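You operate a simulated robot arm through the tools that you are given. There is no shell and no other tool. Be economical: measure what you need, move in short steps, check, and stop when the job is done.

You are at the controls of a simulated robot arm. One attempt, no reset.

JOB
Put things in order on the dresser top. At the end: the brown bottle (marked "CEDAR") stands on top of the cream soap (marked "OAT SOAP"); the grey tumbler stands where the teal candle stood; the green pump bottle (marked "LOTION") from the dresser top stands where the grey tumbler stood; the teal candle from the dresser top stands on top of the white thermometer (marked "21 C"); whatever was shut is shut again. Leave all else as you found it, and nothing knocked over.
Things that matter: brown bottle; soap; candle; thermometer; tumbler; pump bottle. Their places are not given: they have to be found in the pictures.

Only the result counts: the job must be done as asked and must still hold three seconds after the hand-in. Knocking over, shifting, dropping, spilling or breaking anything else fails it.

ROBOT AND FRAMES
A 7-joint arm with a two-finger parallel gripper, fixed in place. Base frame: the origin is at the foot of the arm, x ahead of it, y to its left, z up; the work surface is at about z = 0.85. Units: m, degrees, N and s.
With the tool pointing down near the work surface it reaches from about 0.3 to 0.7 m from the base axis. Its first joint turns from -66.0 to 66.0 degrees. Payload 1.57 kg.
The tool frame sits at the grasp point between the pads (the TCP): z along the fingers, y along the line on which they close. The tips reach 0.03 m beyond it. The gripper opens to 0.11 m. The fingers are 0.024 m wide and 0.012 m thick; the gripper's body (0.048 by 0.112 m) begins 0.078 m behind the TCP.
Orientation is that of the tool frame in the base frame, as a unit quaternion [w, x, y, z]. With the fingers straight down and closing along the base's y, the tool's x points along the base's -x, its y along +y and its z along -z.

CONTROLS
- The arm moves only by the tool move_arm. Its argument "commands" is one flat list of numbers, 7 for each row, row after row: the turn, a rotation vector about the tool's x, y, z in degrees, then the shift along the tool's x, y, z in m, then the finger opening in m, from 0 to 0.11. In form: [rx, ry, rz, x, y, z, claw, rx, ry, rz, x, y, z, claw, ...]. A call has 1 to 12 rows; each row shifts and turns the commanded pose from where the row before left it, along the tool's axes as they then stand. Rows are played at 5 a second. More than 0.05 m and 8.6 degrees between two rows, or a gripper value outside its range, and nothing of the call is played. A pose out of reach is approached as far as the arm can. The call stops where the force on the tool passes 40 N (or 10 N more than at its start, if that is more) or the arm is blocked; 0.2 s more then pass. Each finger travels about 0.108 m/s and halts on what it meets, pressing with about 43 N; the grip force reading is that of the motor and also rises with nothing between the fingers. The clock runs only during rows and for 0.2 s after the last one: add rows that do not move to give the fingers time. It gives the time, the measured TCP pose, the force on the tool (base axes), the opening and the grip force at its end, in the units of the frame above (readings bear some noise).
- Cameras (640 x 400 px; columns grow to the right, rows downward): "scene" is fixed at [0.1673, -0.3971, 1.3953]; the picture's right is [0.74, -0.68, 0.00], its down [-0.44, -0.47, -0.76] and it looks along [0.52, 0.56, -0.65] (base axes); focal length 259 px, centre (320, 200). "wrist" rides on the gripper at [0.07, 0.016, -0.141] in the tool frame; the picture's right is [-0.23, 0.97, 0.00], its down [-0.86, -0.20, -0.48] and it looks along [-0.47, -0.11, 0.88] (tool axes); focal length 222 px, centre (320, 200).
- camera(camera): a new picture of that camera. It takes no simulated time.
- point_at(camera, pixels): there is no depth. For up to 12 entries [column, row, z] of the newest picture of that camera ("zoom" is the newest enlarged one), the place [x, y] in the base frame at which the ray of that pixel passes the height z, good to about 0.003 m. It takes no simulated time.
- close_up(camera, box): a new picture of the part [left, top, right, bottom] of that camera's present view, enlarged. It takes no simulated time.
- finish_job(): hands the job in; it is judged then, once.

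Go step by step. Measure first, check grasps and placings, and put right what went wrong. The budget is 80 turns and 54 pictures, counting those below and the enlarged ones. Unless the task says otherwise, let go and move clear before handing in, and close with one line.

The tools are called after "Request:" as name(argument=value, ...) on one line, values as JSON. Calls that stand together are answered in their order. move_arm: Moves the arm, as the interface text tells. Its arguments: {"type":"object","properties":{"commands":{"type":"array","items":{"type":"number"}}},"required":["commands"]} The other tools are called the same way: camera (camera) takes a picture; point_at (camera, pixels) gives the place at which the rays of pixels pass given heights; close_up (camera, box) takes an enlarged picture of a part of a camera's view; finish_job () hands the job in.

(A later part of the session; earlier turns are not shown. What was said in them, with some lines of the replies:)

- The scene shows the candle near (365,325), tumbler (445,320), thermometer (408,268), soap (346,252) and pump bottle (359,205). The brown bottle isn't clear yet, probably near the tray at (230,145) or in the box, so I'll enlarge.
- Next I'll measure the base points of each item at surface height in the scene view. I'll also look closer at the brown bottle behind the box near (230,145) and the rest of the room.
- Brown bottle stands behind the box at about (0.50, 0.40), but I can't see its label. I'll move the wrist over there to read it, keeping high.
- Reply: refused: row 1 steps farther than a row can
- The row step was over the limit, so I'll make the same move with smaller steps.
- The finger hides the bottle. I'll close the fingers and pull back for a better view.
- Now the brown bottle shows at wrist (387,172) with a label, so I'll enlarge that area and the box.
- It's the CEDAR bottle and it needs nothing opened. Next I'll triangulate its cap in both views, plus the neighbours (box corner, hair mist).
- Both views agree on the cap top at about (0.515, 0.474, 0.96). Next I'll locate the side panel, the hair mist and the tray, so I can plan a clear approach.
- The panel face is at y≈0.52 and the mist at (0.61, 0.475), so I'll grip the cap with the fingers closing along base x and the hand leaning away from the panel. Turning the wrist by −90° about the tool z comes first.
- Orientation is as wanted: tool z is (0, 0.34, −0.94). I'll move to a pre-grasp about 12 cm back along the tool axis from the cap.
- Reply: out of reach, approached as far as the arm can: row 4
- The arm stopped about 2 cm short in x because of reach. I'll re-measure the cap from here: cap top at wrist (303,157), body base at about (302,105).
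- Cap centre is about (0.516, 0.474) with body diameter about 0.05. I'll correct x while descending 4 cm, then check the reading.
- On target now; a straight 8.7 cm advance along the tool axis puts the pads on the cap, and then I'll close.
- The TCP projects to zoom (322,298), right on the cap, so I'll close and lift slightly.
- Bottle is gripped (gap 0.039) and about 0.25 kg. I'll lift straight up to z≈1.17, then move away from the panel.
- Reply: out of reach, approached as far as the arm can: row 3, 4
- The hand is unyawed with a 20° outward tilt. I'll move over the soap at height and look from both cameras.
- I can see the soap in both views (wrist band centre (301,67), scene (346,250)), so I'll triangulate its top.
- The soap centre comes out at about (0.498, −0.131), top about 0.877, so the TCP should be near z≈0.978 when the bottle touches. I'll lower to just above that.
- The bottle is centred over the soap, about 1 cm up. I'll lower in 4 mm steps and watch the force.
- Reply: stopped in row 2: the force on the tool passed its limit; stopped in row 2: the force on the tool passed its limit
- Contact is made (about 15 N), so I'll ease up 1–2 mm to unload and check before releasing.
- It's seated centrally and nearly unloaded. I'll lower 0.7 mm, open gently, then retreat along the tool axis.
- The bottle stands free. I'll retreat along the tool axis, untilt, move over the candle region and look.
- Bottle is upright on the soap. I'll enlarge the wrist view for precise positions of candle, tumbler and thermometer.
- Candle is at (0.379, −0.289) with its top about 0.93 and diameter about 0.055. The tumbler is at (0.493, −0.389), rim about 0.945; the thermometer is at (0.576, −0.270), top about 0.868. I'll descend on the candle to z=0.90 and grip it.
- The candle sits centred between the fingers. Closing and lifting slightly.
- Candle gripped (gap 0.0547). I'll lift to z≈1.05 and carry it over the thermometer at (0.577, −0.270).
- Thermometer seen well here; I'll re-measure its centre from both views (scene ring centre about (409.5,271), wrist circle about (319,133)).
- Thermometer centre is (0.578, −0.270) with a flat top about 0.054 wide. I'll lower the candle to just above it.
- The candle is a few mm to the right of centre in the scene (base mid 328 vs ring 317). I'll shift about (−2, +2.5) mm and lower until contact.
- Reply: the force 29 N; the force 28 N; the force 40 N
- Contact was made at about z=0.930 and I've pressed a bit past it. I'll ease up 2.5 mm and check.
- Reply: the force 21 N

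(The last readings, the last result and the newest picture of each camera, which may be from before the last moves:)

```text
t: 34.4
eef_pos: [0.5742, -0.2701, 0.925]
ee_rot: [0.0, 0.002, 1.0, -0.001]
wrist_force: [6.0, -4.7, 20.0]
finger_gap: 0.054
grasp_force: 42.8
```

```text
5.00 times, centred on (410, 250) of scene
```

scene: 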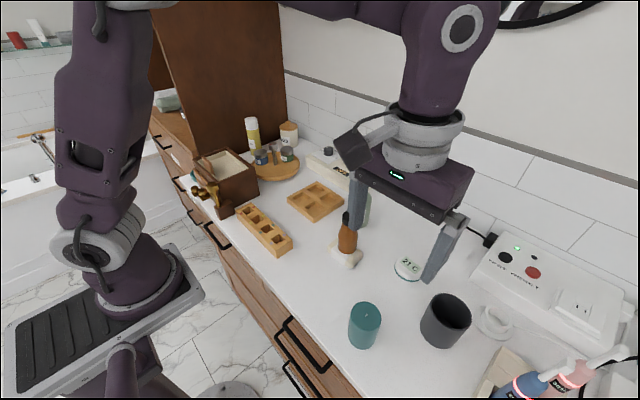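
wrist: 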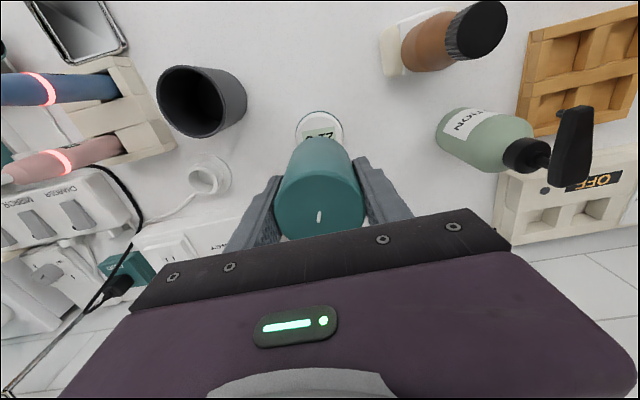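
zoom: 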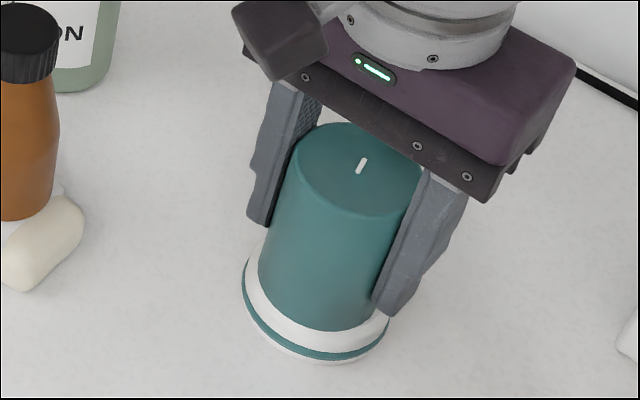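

The candle is centred well on the thermometer. I'll ease another 1.5 mm and release.

Request:
move_arm(commands=[0, 0, 0, 0, 0, -0.0015, 0.04, 0, 0, 0, 0, 0, 0, 0.04])

Request:
move_arm(commands=[0, 0, 0, 0, 0, 0, 0.056, 0, 0, 0, 0, 0, 0, 0.064, 0, 0, 0, 0, 0, 0, 0.075, 0, 0, 0, 0, 0, 0, 0.09, 0, 0, 0, 0, 0, 0, 0.09])

Request:
close_up(camera="scene", box=[360, 210, 460, 290])

```text
t: 35.0
eef_pos: [0.5738, -0.2687, 0.9264]
ee_rot: [-0.003, 0.002, 1.0, 0.001]
wrist_force: [-0.5, -1.2, 0.0]
finger_gap: 0.0542
grasp_force: 43.0
```

```text
t: 36.2
eef_pos: [0.5745, -0.2708, 0.9265]
ee_rot: [0.001, 0.002, 1.0, -0.001]
wrist_force: [-0.4, 0.1, 0.3]
finger_gap: 0.0898
grasp_force: 0.0
```

```text
5.00 times, centred on (410, 250) of scene
```

zoom: 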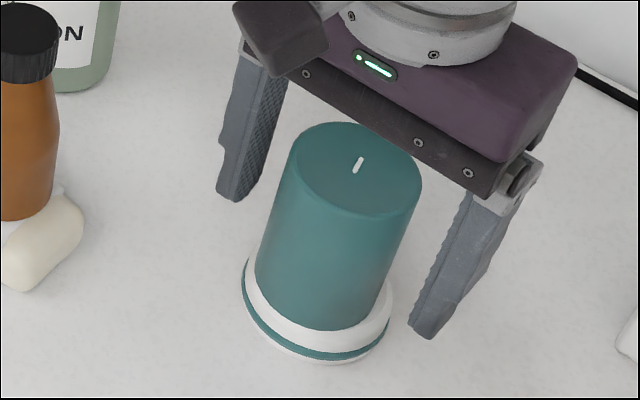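

Candle released and standing on the thermometer. I'll retreat up, move toward the tumbler, and check its neighbours from above.

Request:
move_arm(commands=[0, 0, 0, 0, 0, -0.04, 0.09, 0, 0, 0, 0, 0, -0.045, 0.1, 0, 0, 0, 0, 0, -0.045, 0.11, 0, 0, 0, 0.02, -0.03, -0.03, 0.11, 0, 0, 0, 0.03, -0.03, 0, 0.11, 0, 0, 0, 0.03, -0.03, 0, 0.11, 0, 0, 0, 0.02, -0.028, 0, 0.11, 0, 0, 0, 0, 0, 0, 0.11])

Request:
camera(camera="wrist")

Request:
close_up(camera="scene", box=[400, 240, 640, 400])

```text
t: 38.0
eef_pos: [0.473, -0.387, 1.0872]
ee_rot: [0.0, 0.002, 1.0, -0.001]
wrist_force: [-0.7, 0.1, 0.8]
finger_gap: 0.1101
grasp_force: 0.1
```

```text
17 pictures are left
```

wrist: 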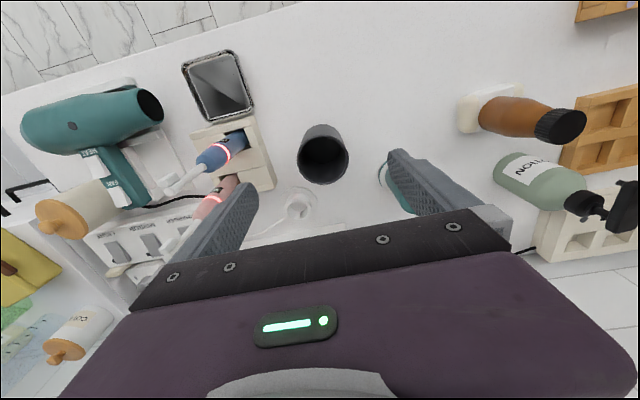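

```text
2.50 times, centred on (520, 320) of scene
```

zoom: 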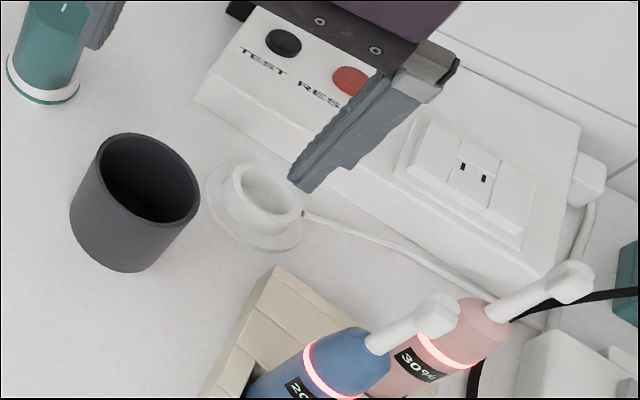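

Request:
point_at(camera="wrist", pixels=[[323, 160, 0.945], [298, 158, 0.945], [349, 158, 0.945], [322, 124, 0.85], [300, 205, 0.87], [285, 205, 0.85], [300, 190, 0.85], [273, 187, 0.88], [258, 122, 0.88], [220, 155, 0.95], [205, 205, 0.95], [273, 187, 0.85]])

Request:
close_up(camera="wrist", box=[240, 100, 400, 220])

```text
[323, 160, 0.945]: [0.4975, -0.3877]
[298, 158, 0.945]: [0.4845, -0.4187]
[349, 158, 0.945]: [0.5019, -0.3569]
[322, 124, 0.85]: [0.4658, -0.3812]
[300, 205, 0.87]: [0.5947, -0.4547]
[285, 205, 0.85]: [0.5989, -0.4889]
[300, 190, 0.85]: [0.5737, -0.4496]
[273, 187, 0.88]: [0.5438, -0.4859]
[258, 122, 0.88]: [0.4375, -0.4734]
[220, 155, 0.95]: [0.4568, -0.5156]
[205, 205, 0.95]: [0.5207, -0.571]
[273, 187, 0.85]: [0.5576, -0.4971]
```

```text
3.33 times, centred on (320, 160) of wrist
```

zoom: 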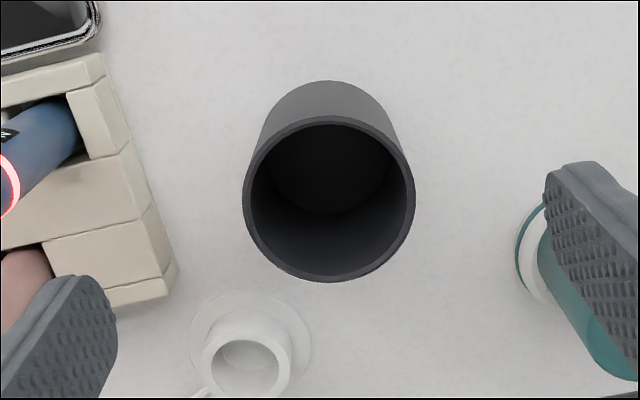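

Tumbler centre is (0.494, −0.389); the brush holder edge (y≈−0.48) and dish leave room. I'll descend to z≈0.90 and grip.

Request:
move_arm(commands=[0, 0, 0, -0.021, -0.002, 0.03, 0.105, 0, 0, 0, 0, 0, 0.04, 0.105, 0, 0, 0, 0, 0, 0.04, 0.105, 0, 0, 0, 0, 0, 0.04, 0.105, 0, 0, 0, 0, 0, 0.037, 0.105, 0, 0, 0, 0, 0, 0, 0.105])

Request:
move_arm(commands=[0, 0, 0, 0, 0, 0, 0.085, 0, 0, 0, 0, 0, 0, 0.07, 0, 0, 0, 0, 0, 0, 0.06, 0, 0, 0, 0, 0, 0, 0.055, 0, 0, 0, 0, 0, 0, 0.055])

Request:
close_up(camera="wrist", box=[200, 60, 440, 240])

```text
t: 39.4
eef_pos: [0.4917, -0.3895, 0.9009]
ee_rot: [0.0, 0.002, 1.0, -0.001]
wrist_force: [-0.6, -0.4, 0.0]
finger_gap: 0.1054
grasp_force: 0.1
```

```text
t: 40.6
eef_pos: [0.4931, -0.3899, 0.9003]
ee_rot: [-0.001, 0.002, 1.0, -0.001]
wrist_force: [-0.8, -0.5, 0.0]
finger_gap: 0.0682
grasp_force: 43.4
```

```text
2.22 times, centred on (320, 150) of wrist
```

zoom: 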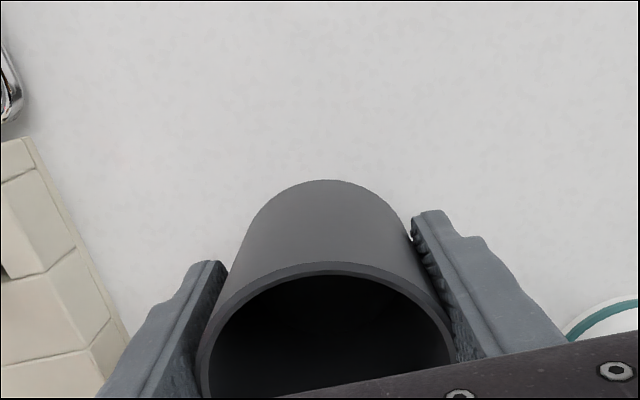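

Tumbler gripped at 0.068. Lift, carry to the candle's old spot (0.378, −0.290), and lower to 5 mm above the surface.

Request:
move_arm(commands=[0, 0, 0, 0, 0, -0.04, 0.055, 0, 0, 0, 0, 0, -0.04, 0.055, 0, 0, 0, 0.029, 0.025, 0, 0.055, 0, 0, 0, 0.029, 0.025, 0, 0.055, 0, 0, 0, 0.029, 0.025, 0, 0.055, 0, 0, 0, 0.0285, 0.0247, 0, 0.055, 0, 0, 0, 0, 0, 0.04, 0.055, 0, 0, 0, 0, 0, 0.035, 0.055, 0, 0, 0, 0, 0, 0, 0.055])

Request:
camera(camera="scene")

```text
t: 42.6
eef_pos: [0.3795, -0.2889, 0.9055]
ee_rot: [0.0, 0.002, 1.0, -0.001]
wrist_force: [-0.1, 0.0, -2.3]
finger_gap: 0.0675
grasp_force: 42.9
```

```text
13 pictures are left
```

scene: 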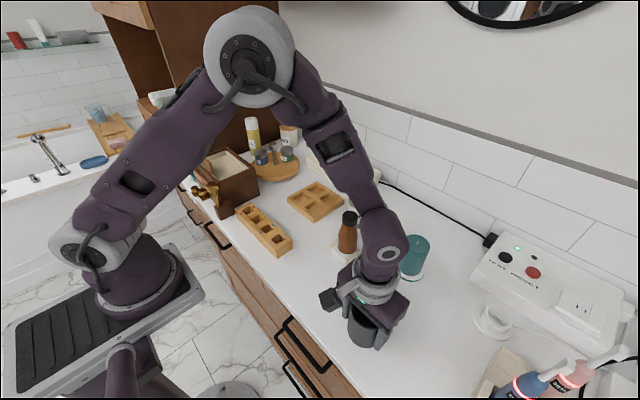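

Over the spot; lower gently to contact.

Request:
move_arm(commands=[0, 0, 0, 0, 0, 0.0025, 0.055, 0, 0, 0, 0, 0, 0, 0.055])

Request:
move_arm(commands=[0, 0, 0, 0, 0, 0.0015, 0.055, 0, 0, 0, 0, 0, 0, 0.055])

```text
t: 43.2
eef_pos: [0.3796, -0.2894, 0.9026]
ee_rot: [-0.001, 0.002, 1.0, -0.001]
wrist_force: [-0.2, 0.2, -2.4]
finger_gap: 0.0675
grasp_force: 43.3
```

```text
t: 43.8
eef_pos: [0.3799, -0.2879, 0.9011]
ee_rot: [0.0, 0.002, 1.0, -0.001]
wrist_force: [0.4, 0.7, -2.0]
finger_gap: 0.0676
grasp_force: 43.6
```

Request:
move_arm(commands=[0, 0, 0, 0, 0, 0.0012, 0.055, 0, 0, 0, 0, 0, 0, 0.055])

```text
t: 44.4
eef_pos: [0.3798, -0.2891, 0.9004]
ee_rot: [0.001, 0.001, 1.0, -0.001]
wrist_force: [-2.0, 1.3, 9.6]
finger_gap: 0.0674
grasp_force: 43.1
```

Contact at 0.900 (9.6 N), so I'll release and retreat upward.

Request:
move_arm(commands=[0, 0, 0, 0, 0, -0.0005, 0.07, 0, 0, 0, 0, 0, 0, 0.085, 0, 0, 0, 0, 0, 0, 0.1, 0, 0, 0, 0, 0, 0, 0.1, 0, 0, 0, 0, 0, -0.045, 0.1, 0, 0, 0, 0, 0, -0.045, 0.1, 0, 0, 0, 0, 0, -0.045, 0.1, 0, 0, 0, 0, 0, -0.045, 0.1, 0, 0, 0, 0, 0.04, -0.02, 0.1, 0, 0, 0, 0, 0.045, 0, 0.1, 0, 0, 0, 0, 0.045, 0, 0.1, 0, 0, 0, 0, 0, 0, 0.1])

Request:
move_arm(commands=[0, 0, 0, -0.02, 0.04, 0, 0.1, 0, 0, 0, -0.03, 0.03, 0, 0.1, 0, 0, 0, 0, 0, 0, 0.1])

Request:
camera(camera="wrist")

Request:
camera(camera="scene")

```text
t: 47.0
eef_pos: [0.3791, -0.162, 1.1017]
ee_rot: [0.0, 0.001, 1.0, -0.001]
wrist_force: [-0.3, -0.1, 0.1]
finger_gap: 0.0999
grasp_force: 0.1
```

```text
t: 47.8
eef_pos: [0.4284, -0.0907, 1.1015]
ee_rot: [0.0, 0.001, 1.0, -0.002]
wrist_force: [-0.1, 0.5, 0.5]
finger_gap: 0.1
grasp_force: 0.1
```

```text
12 pictures are left
```

wrist: 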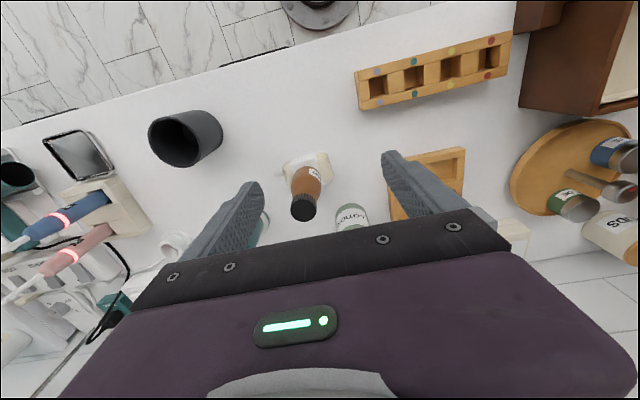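

```text
11 pictures are left
```

scene: 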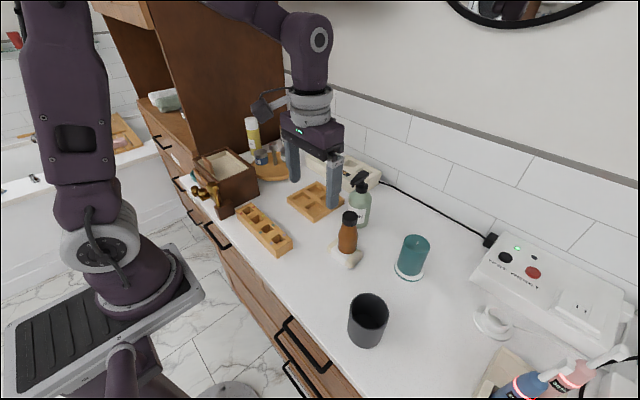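

Tumbler now stands at the candle's old spot (scene (367,320)). Next the pump bottle: I need its height and nozzle direction, so I'll enlarge it.

Request:
close_up(camera="scene", box=[320, 150, 400, 240])

```text
4.44 times, centred on (360, 195) of scene
```

zoom: 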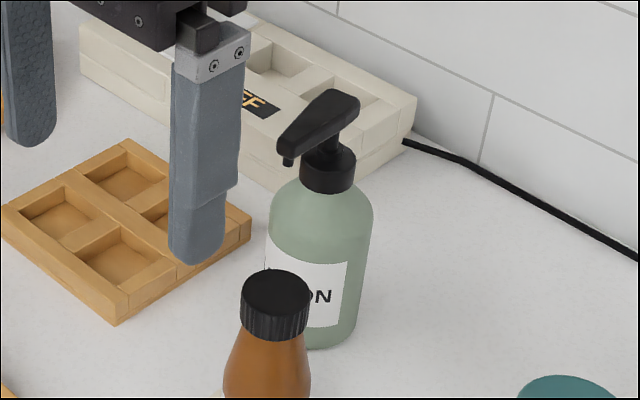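

Request:
point_at(camera="scene", pixels=[[359.5, 220.2, 0.85], [360, 197, 0.93], [360, 197, 0.95], [361.8, 185, 0.97], [361.8, 185, 0.99], [361.8, 185, 1.01], [362, 175, 1.0], [362, 175, 1.02], [362, 175, 1.04], [353.2, 184, 0.99], [348.5, 198, 0.93], [371.5, 198, 0.93]])

Request:
point_at(camera="wrist", pixels=[[350, 205, 0.94], [350, 205, 0.93], [335, 212, 0.93], [367, 210, 0.93]])

Request:
close_up(camera="wrist", box=[260, 140, 480, 260])

```text
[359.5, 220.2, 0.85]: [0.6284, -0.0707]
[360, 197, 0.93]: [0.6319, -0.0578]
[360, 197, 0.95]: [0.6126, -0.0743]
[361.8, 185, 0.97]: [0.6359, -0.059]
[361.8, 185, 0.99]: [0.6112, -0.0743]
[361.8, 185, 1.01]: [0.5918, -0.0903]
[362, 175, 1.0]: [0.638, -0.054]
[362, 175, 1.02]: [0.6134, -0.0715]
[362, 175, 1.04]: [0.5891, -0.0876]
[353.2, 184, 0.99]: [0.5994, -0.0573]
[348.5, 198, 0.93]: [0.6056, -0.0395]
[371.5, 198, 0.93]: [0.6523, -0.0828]
```

```text
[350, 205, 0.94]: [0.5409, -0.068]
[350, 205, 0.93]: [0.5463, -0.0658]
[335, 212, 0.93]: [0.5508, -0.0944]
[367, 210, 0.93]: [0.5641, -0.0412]
```

```text
2.91 times, centred on (370, 200) of wrist
```

zoom: 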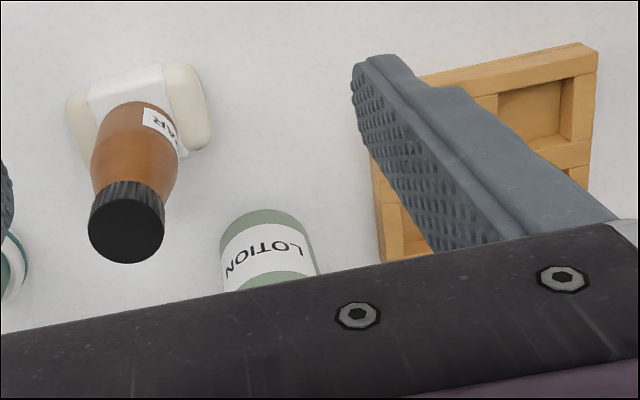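

Pump bottle axis is about (0.622, −0.066): body diameter about 0.062, shoulder about 0.94, head top about 1.01, nozzle toward the robot. A vertical grip with TCP about 0.947 keeps the palm (1.025) above the head; I'll move over it and descend partway.

Request:
move_arm(commands=[0, 0, 0, -0.038, 0.005, 0, 0.1, 0, 0, 0, -0.039, 0.005, 0, 0.1, 0, 0, 0, -0.039, 0.005, 0, 0.1, 0, 0, 0, -0.039, 0.005, 0, 0.1, 0, 0, 0, -0.039, 0.0047, 0, 0.1, 0, 0, 0, 0, 0, 0.04, 0.1, 0, 0, 0, 0, 0, 0.04, 0.1, 0, 0, 0, 0, 0, 0.04, 0.1, 0, 0, 0, 0, 0, 0, 0.1])

Request:
camera(camera="wrist")

Request:
close_up(camera="scene", box=[300, 130, 420, 230])

```text
t: 49.8
eef_pos: [0.6244, -0.0668, 0.9794]
ee_rot: [0.0, 0.002, 1.0, -0.001]
wrist_force: [-0.9, -0.9, -0.3]
finger_gap: 0.0998
grasp_force: 0.2
```

```text
8 pictures are left
```

wrist: 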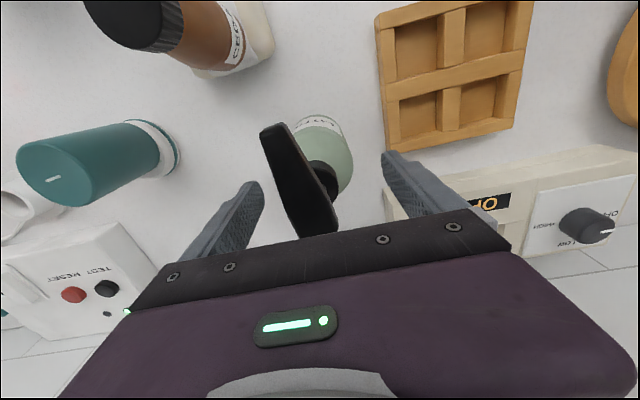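

```text
4.00 times, centred on (360, 180) of scene
```

zoom: 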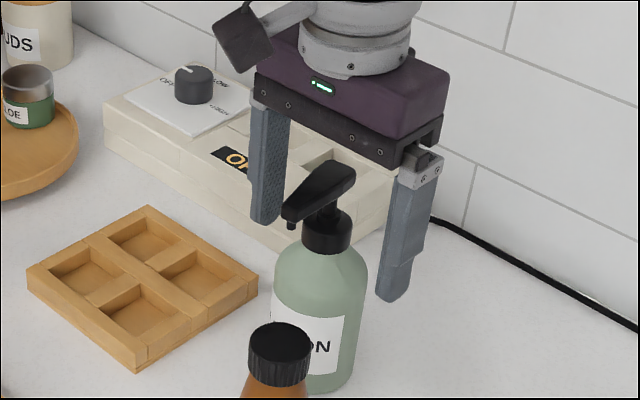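

Request:
point_at(camera="wrist", pixels=[[324, 177, 0.975], [353, 160, 0.935], [318, 112, 0.85], [330, 114, 0.85], [305, 215, 1.01], [270, 128, 1.0], [385, 160, 0.95], [390, 190, 0.88]])

```text
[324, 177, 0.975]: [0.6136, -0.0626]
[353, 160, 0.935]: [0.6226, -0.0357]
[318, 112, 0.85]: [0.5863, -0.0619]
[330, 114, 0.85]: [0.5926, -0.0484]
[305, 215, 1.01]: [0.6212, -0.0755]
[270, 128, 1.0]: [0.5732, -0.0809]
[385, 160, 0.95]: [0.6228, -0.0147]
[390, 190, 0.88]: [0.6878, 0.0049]
```

The axis is at about (0.620, −0.066), centred between the fingers. I'll shift −3 mm in x, descend to 0.947 and close.

Request:
move_arm(commands=[0, 0, 0, 0.003, 0, 0.015, 0.1, 0, 0, 0, 0, 0, 0.01, 0.1, 0, 0, 0, 0, 0, 0.007, 0.1, 0, 0, 0, 0, 0, 0, 0.1])

Request:
move_arm(commands=[0, 0, 0, 0, 0, 0, 0.08, 0, 0, 0, 0, 0, 0, 0.065, 0, 0, 0, 0, 0, 0, 0.05, 0, 0, 0, 0, 0, 0, 0.05, 0, 0, 0, 0, 0, 0, 0.05])

Request:
close_up(camera="scene", box=[300, 130, 420, 230])

```text
t: 50.8
eef_pos: [0.6233, -0.0666, 0.948]
ee_rot: [0.0, 0.002, 1.0, -0.002]
wrist_force: [0.6, 0.3, 0.3]
finger_gap: 0.0998
grasp_force: 0.1
```

```text
t: 52.0
eef_pos: [0.6219, -0.0657, 0.9498]
ee_rot: [0.0, 0.002, 1.0, 0.0]
wrist_force: [0.1, -3.4, 1.6]
finger_gap: 0.0644
grasp_force: 43.3
```

```text
4.00 times, centred on (360, 180) of scene
```

zoom: 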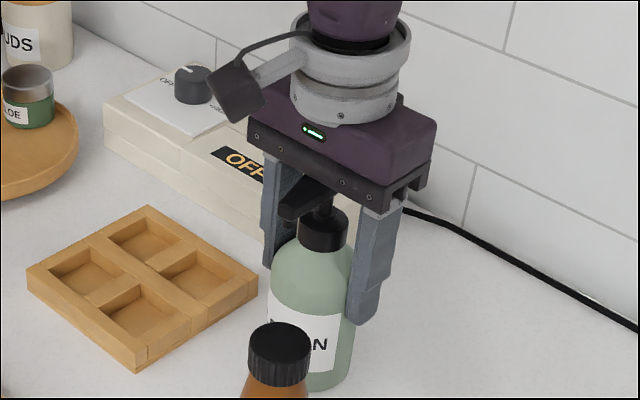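

Pads are on the body (gap 0.064). Lift straight up and carry over to above the tumbler's old place (0.494, −0.389).

Request:
move_arm(commands=[0, 0, 0, 0, 0, -0.02, 0.05, 0, 0, 0, 0, 0, -0.035, 0.05, 0, 0, 0, 0, 0, -0.035, 0.05, 0, 0, 0, 0, 0, -0.035, 0.05, 0, 0, 0, 0, 0, -0.035, 0.05, 0, 0, 0, 0, 0, 0, 0.05])

Request:
move_arm(commands=[0, 0, 0, 0.016, -0.0404, 0, 0.05, 0, 0, 0, 0.016, -0.0404, 0, 0.05, 0, 0, 0, 0.016, -0.0404, 0, 0.05, 0, 0, 0, 0.016, -0.0404, 0, 0.05, 0, 0, 0, 0.016, -0.0404, 0, 0.05, 0, 0, 0, 0.016, -0.0404, 0, 0.05, 0, 0, 0, 0.016, -0.0404, 0, 0.05, 0, 0, 0, 0.016, -0.0404, 0, 0.05, 0, 0, 0, 0, 0, 0, 0.05])

Request:
camera(camera="scene")

```text
t: 53.4
eef_pos: [0.6237, -0.0659, 1.107]
ee_rot: [0.0, 0.002, 1.0, -0.001]
wrist_force: [-0.6, 0.3, -5.6]
finger_gap: 0.0645
grasp_force: 43.3
```

```text
t: 55.4
eef_pos: [0.4932, -0.3821, 1.1074]
ee_rot: [-0.003, 0.001, 1.0, 0.001]
wrist_force: [-0.4, -0.1, -5.9]
finger_gap: 0.0644
grasp_force: 43.1
out of reach, approached as far as the arm can: row 8
```

```text
5 pictures are left
```

scene: 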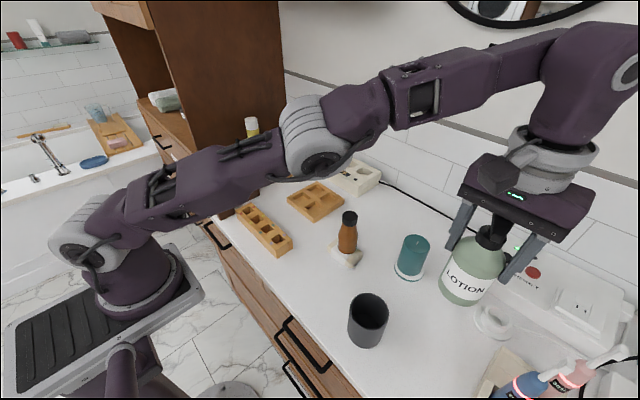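

A tad short in y due to reach at this height, so I'll descend and correct y on the way, stopping about 8 mm above the surface.

Request:
move_arm(commands=[0, 0, 0, 0, 0, 0.035, 0.05, 0, 0, 0, 0, 0, 0.035, 0.05, 0, 0, 0, -0.002, -0.0075, 0.025, 0.05, 0, 0, 0, 0, 0, 0.025, 0.05, 0, 0, 0, 0, 0, 0.02, 0.05, 0, 0, 0, 0, 0, 0, 0.05])

```text
t: 56.8
eef_pos: [0.4947, -0.3967, 0.9682]
ee_rot: [0.0, 0.002, 1.0, -0.001]
wrist_force: [0.4, 0.8, -6.2]
finger_gap: 0.0645
grasp_force: 43.7
```

y overshot to −0.397, so I'll move +7 mm and lower to about 5 mm above.

Request:
move_arm(commands=[0, 0, 0, -0.001, 0.007, 0.005, 0.05, 0, 0, 0, 0, 0, 0.009, 0.05, 0, 0, 0, 0, 0, 0, 0.05])

Request:
close_up(camera="scene", box=[380, 220, 540, 360])

```text
t: 57.6
eef_pos: [0.4952, -0.3912, 0.9526]
ee_rot: [0.0, 0.002, 1.0, 0.0]
wrist_force: [-0.5, 0.2, -6.1]
finger_gap: 0.0641
grasp_force: 43.7
```

```text
2.86 times, centred on (460, 290) of scene
```

zoom: 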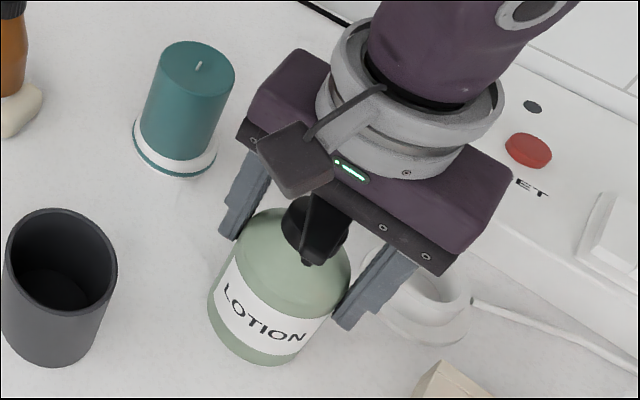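

Aligned; now I'll lower to contact in small steps.

Request:
move_arm(commands=[0, 0, 0, 0, 0, 0.002, 0.05, 0, 0, 0, 0, 0, 0, 0.05])

Request:
move_arm(commands=[0, 0, 0, 0, 0, 0.0012, 0.05, 0, 0, 0, 0, 0, 0, 0.05])

```text
t: 58.2
eef_pos: [0.4969, -0.3882, 0.9528]
ee_rot: [0.0, 0.002, 1.0, -0.001]
wrist_force: [-0.3, 0.7, -6.2]
finger_gap: 0.0642
grasp_force: 43.6
```

```text
t: 58.8
eef_pos: [0.4971, -0.3898, 0.9517]
ee_rot: [0.0, 0.002, 1.0, -0.001]
wrist_force: [0.0, -0.3, -6.6]
finger_gap: 0.0642
grasp_force: 43.2
```

Request:
move_arm(commands=[0, 0, 0, 0, 0, 0.0015, 0.05, 0, 0, 0, 0, 0, 0, 0.05])

Request:
move_arm(commands=[0, 0, 0, 0, 0, 0.0012, 0.05, 0, 0, 0, 0, 0, 0, 0.05])

```text
t: 59.4
eef_pos: [0.4957, -0.3885, 0.9499]
ee_rot: [0.001, 0.002, 1.0, 0.0]
wrist_force: [-0.9, 0.1, -6.1]
finger_gap: 0.0644
grasp_force: 43.0
```

```text
t: 60.0
eef_pos: [0.495, -0.3891, 0.9482]
ee_rot: [0.0, 0.001, 1.0, -0.001]
wrist_force: [-0.4, -0.9, -3.4]
finger_gap: 0.0643
grasp_force: 43.1
```

The load is starting to transfer (−3.4 N). One more millimetre, then release gently and rise straight up.

Request:
move_arm(commands=[0, 0, 0, 0, 0, 0.0008, 0.05, 0, 0, 0, 0, 0, 0, 0.05])

Request:
move_arm(commands=[0, 0, 0, 0, 0, 0, 0.068, 0, 0, 0, 0, 0, 0, 0.08, 0, 0, 0, 0, 0, 0, 0.1, 0, 0, 0, 0, 0, 0, 0.1, 0, 0, 0, 0, 0, -0.03, 0.1, 0, 0, 0, 0, 0, -0.04, 0.1, 0, 0, 0, 0, 0, -0.04, 0.1, 0, 0, 0, 0, 0, 0, 0.1])

Request:
camera(camera="wrist")

```text
t: 60.6
eef_pos: [0.4959, -0.3889, 0.9491]
ee_rot: [0.001, 0.002, 1.0, -0.003]
wrist_force: [-0.3, 1.6, 8.4]
finger_gap: 0.0644
grasp_force: 43.6
```

```text
t: 62.4
eef_pos: [0.4958, -0.3889, 1.0572]
ee_rot: [0.0, 0.002, 1.0, -0.001]
wrist_force: [0.1, 0.1, 0.3]
finger_gap: 0.0999
grasp_force: 0.1
```

```text
3 pictures are left
```

wrist: 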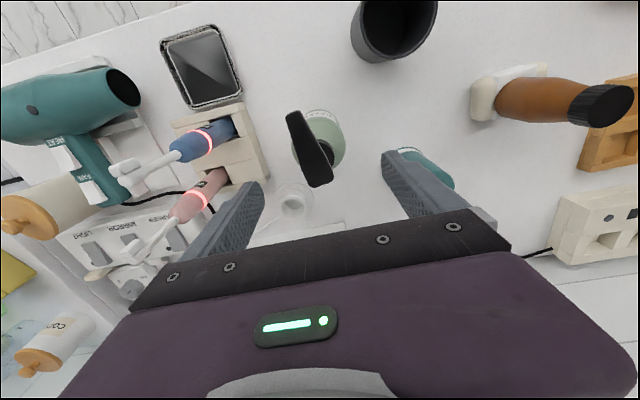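

The pump bottle stands upright. I'll rise and move clear, then take the final scene check.

Request:
move_arm(commands=[0, 0, 0, 0, 0, -0.04, 0.1, 0, 0, 0, 0.03, 0, -0.03, 0.1, 0, 0, 0, 0.045, 0, 0, 0.1, 0, 0, 0, 0.03, 0.03, 0, 0.1, 0, 0, 0, 0, 0.045, 0, 0.1, 0, 0, 0, 0, 0.045, 0, 0.1, 0, 0, 0, 0, 0.045, 0, 0.1, 0, 0, 0, 0, 0.045, 0, 0.1, 0, 0, 0, 0, 0.045, 0, 0.1, 0, 0, 0, 0, 0.045, 0, 0.1, 0, 0, 0, 0, 0.045, 0, 0.1, 0, 0, 0, 0, 0, 0, 0.1])

Request:
camera(camera="scene")

```text
t: 65.0
eef_pos: [0.3922, -0.0417, 1.1301]
ee_rot: [0.001, 0.002, 1.0, -0.001]
wrist_force: [-0.8, -1.0, 0.0]
finger_gap: 0.1002
grasp_force: 0.0
```

```text
2 pictures are left
```

scene: 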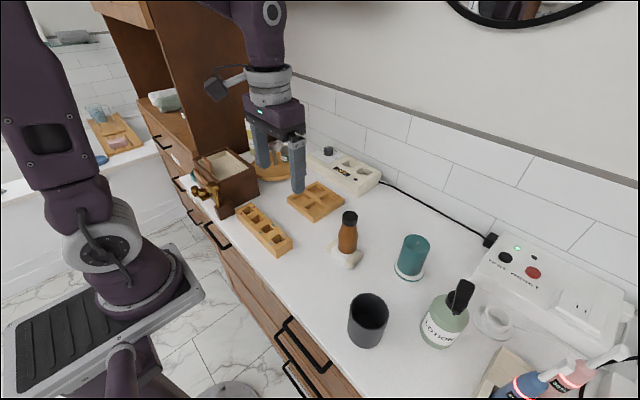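

The scene shows all four placings standing: bottle on soap (347,240), candle on thermometer (412,258), tumbler (367,320), pump bottle (444,320). Nothing is knocked over and the arm is clear, so I'm handing in.

Request:
finish_job()

```text
The job is handed in.
```

I handed the job in with the brown bottle on the soap, the candle on the thermometer, the tumbler where the candle stood and the pump bottle where the tumbler stood; nothing was opened or knocked over.
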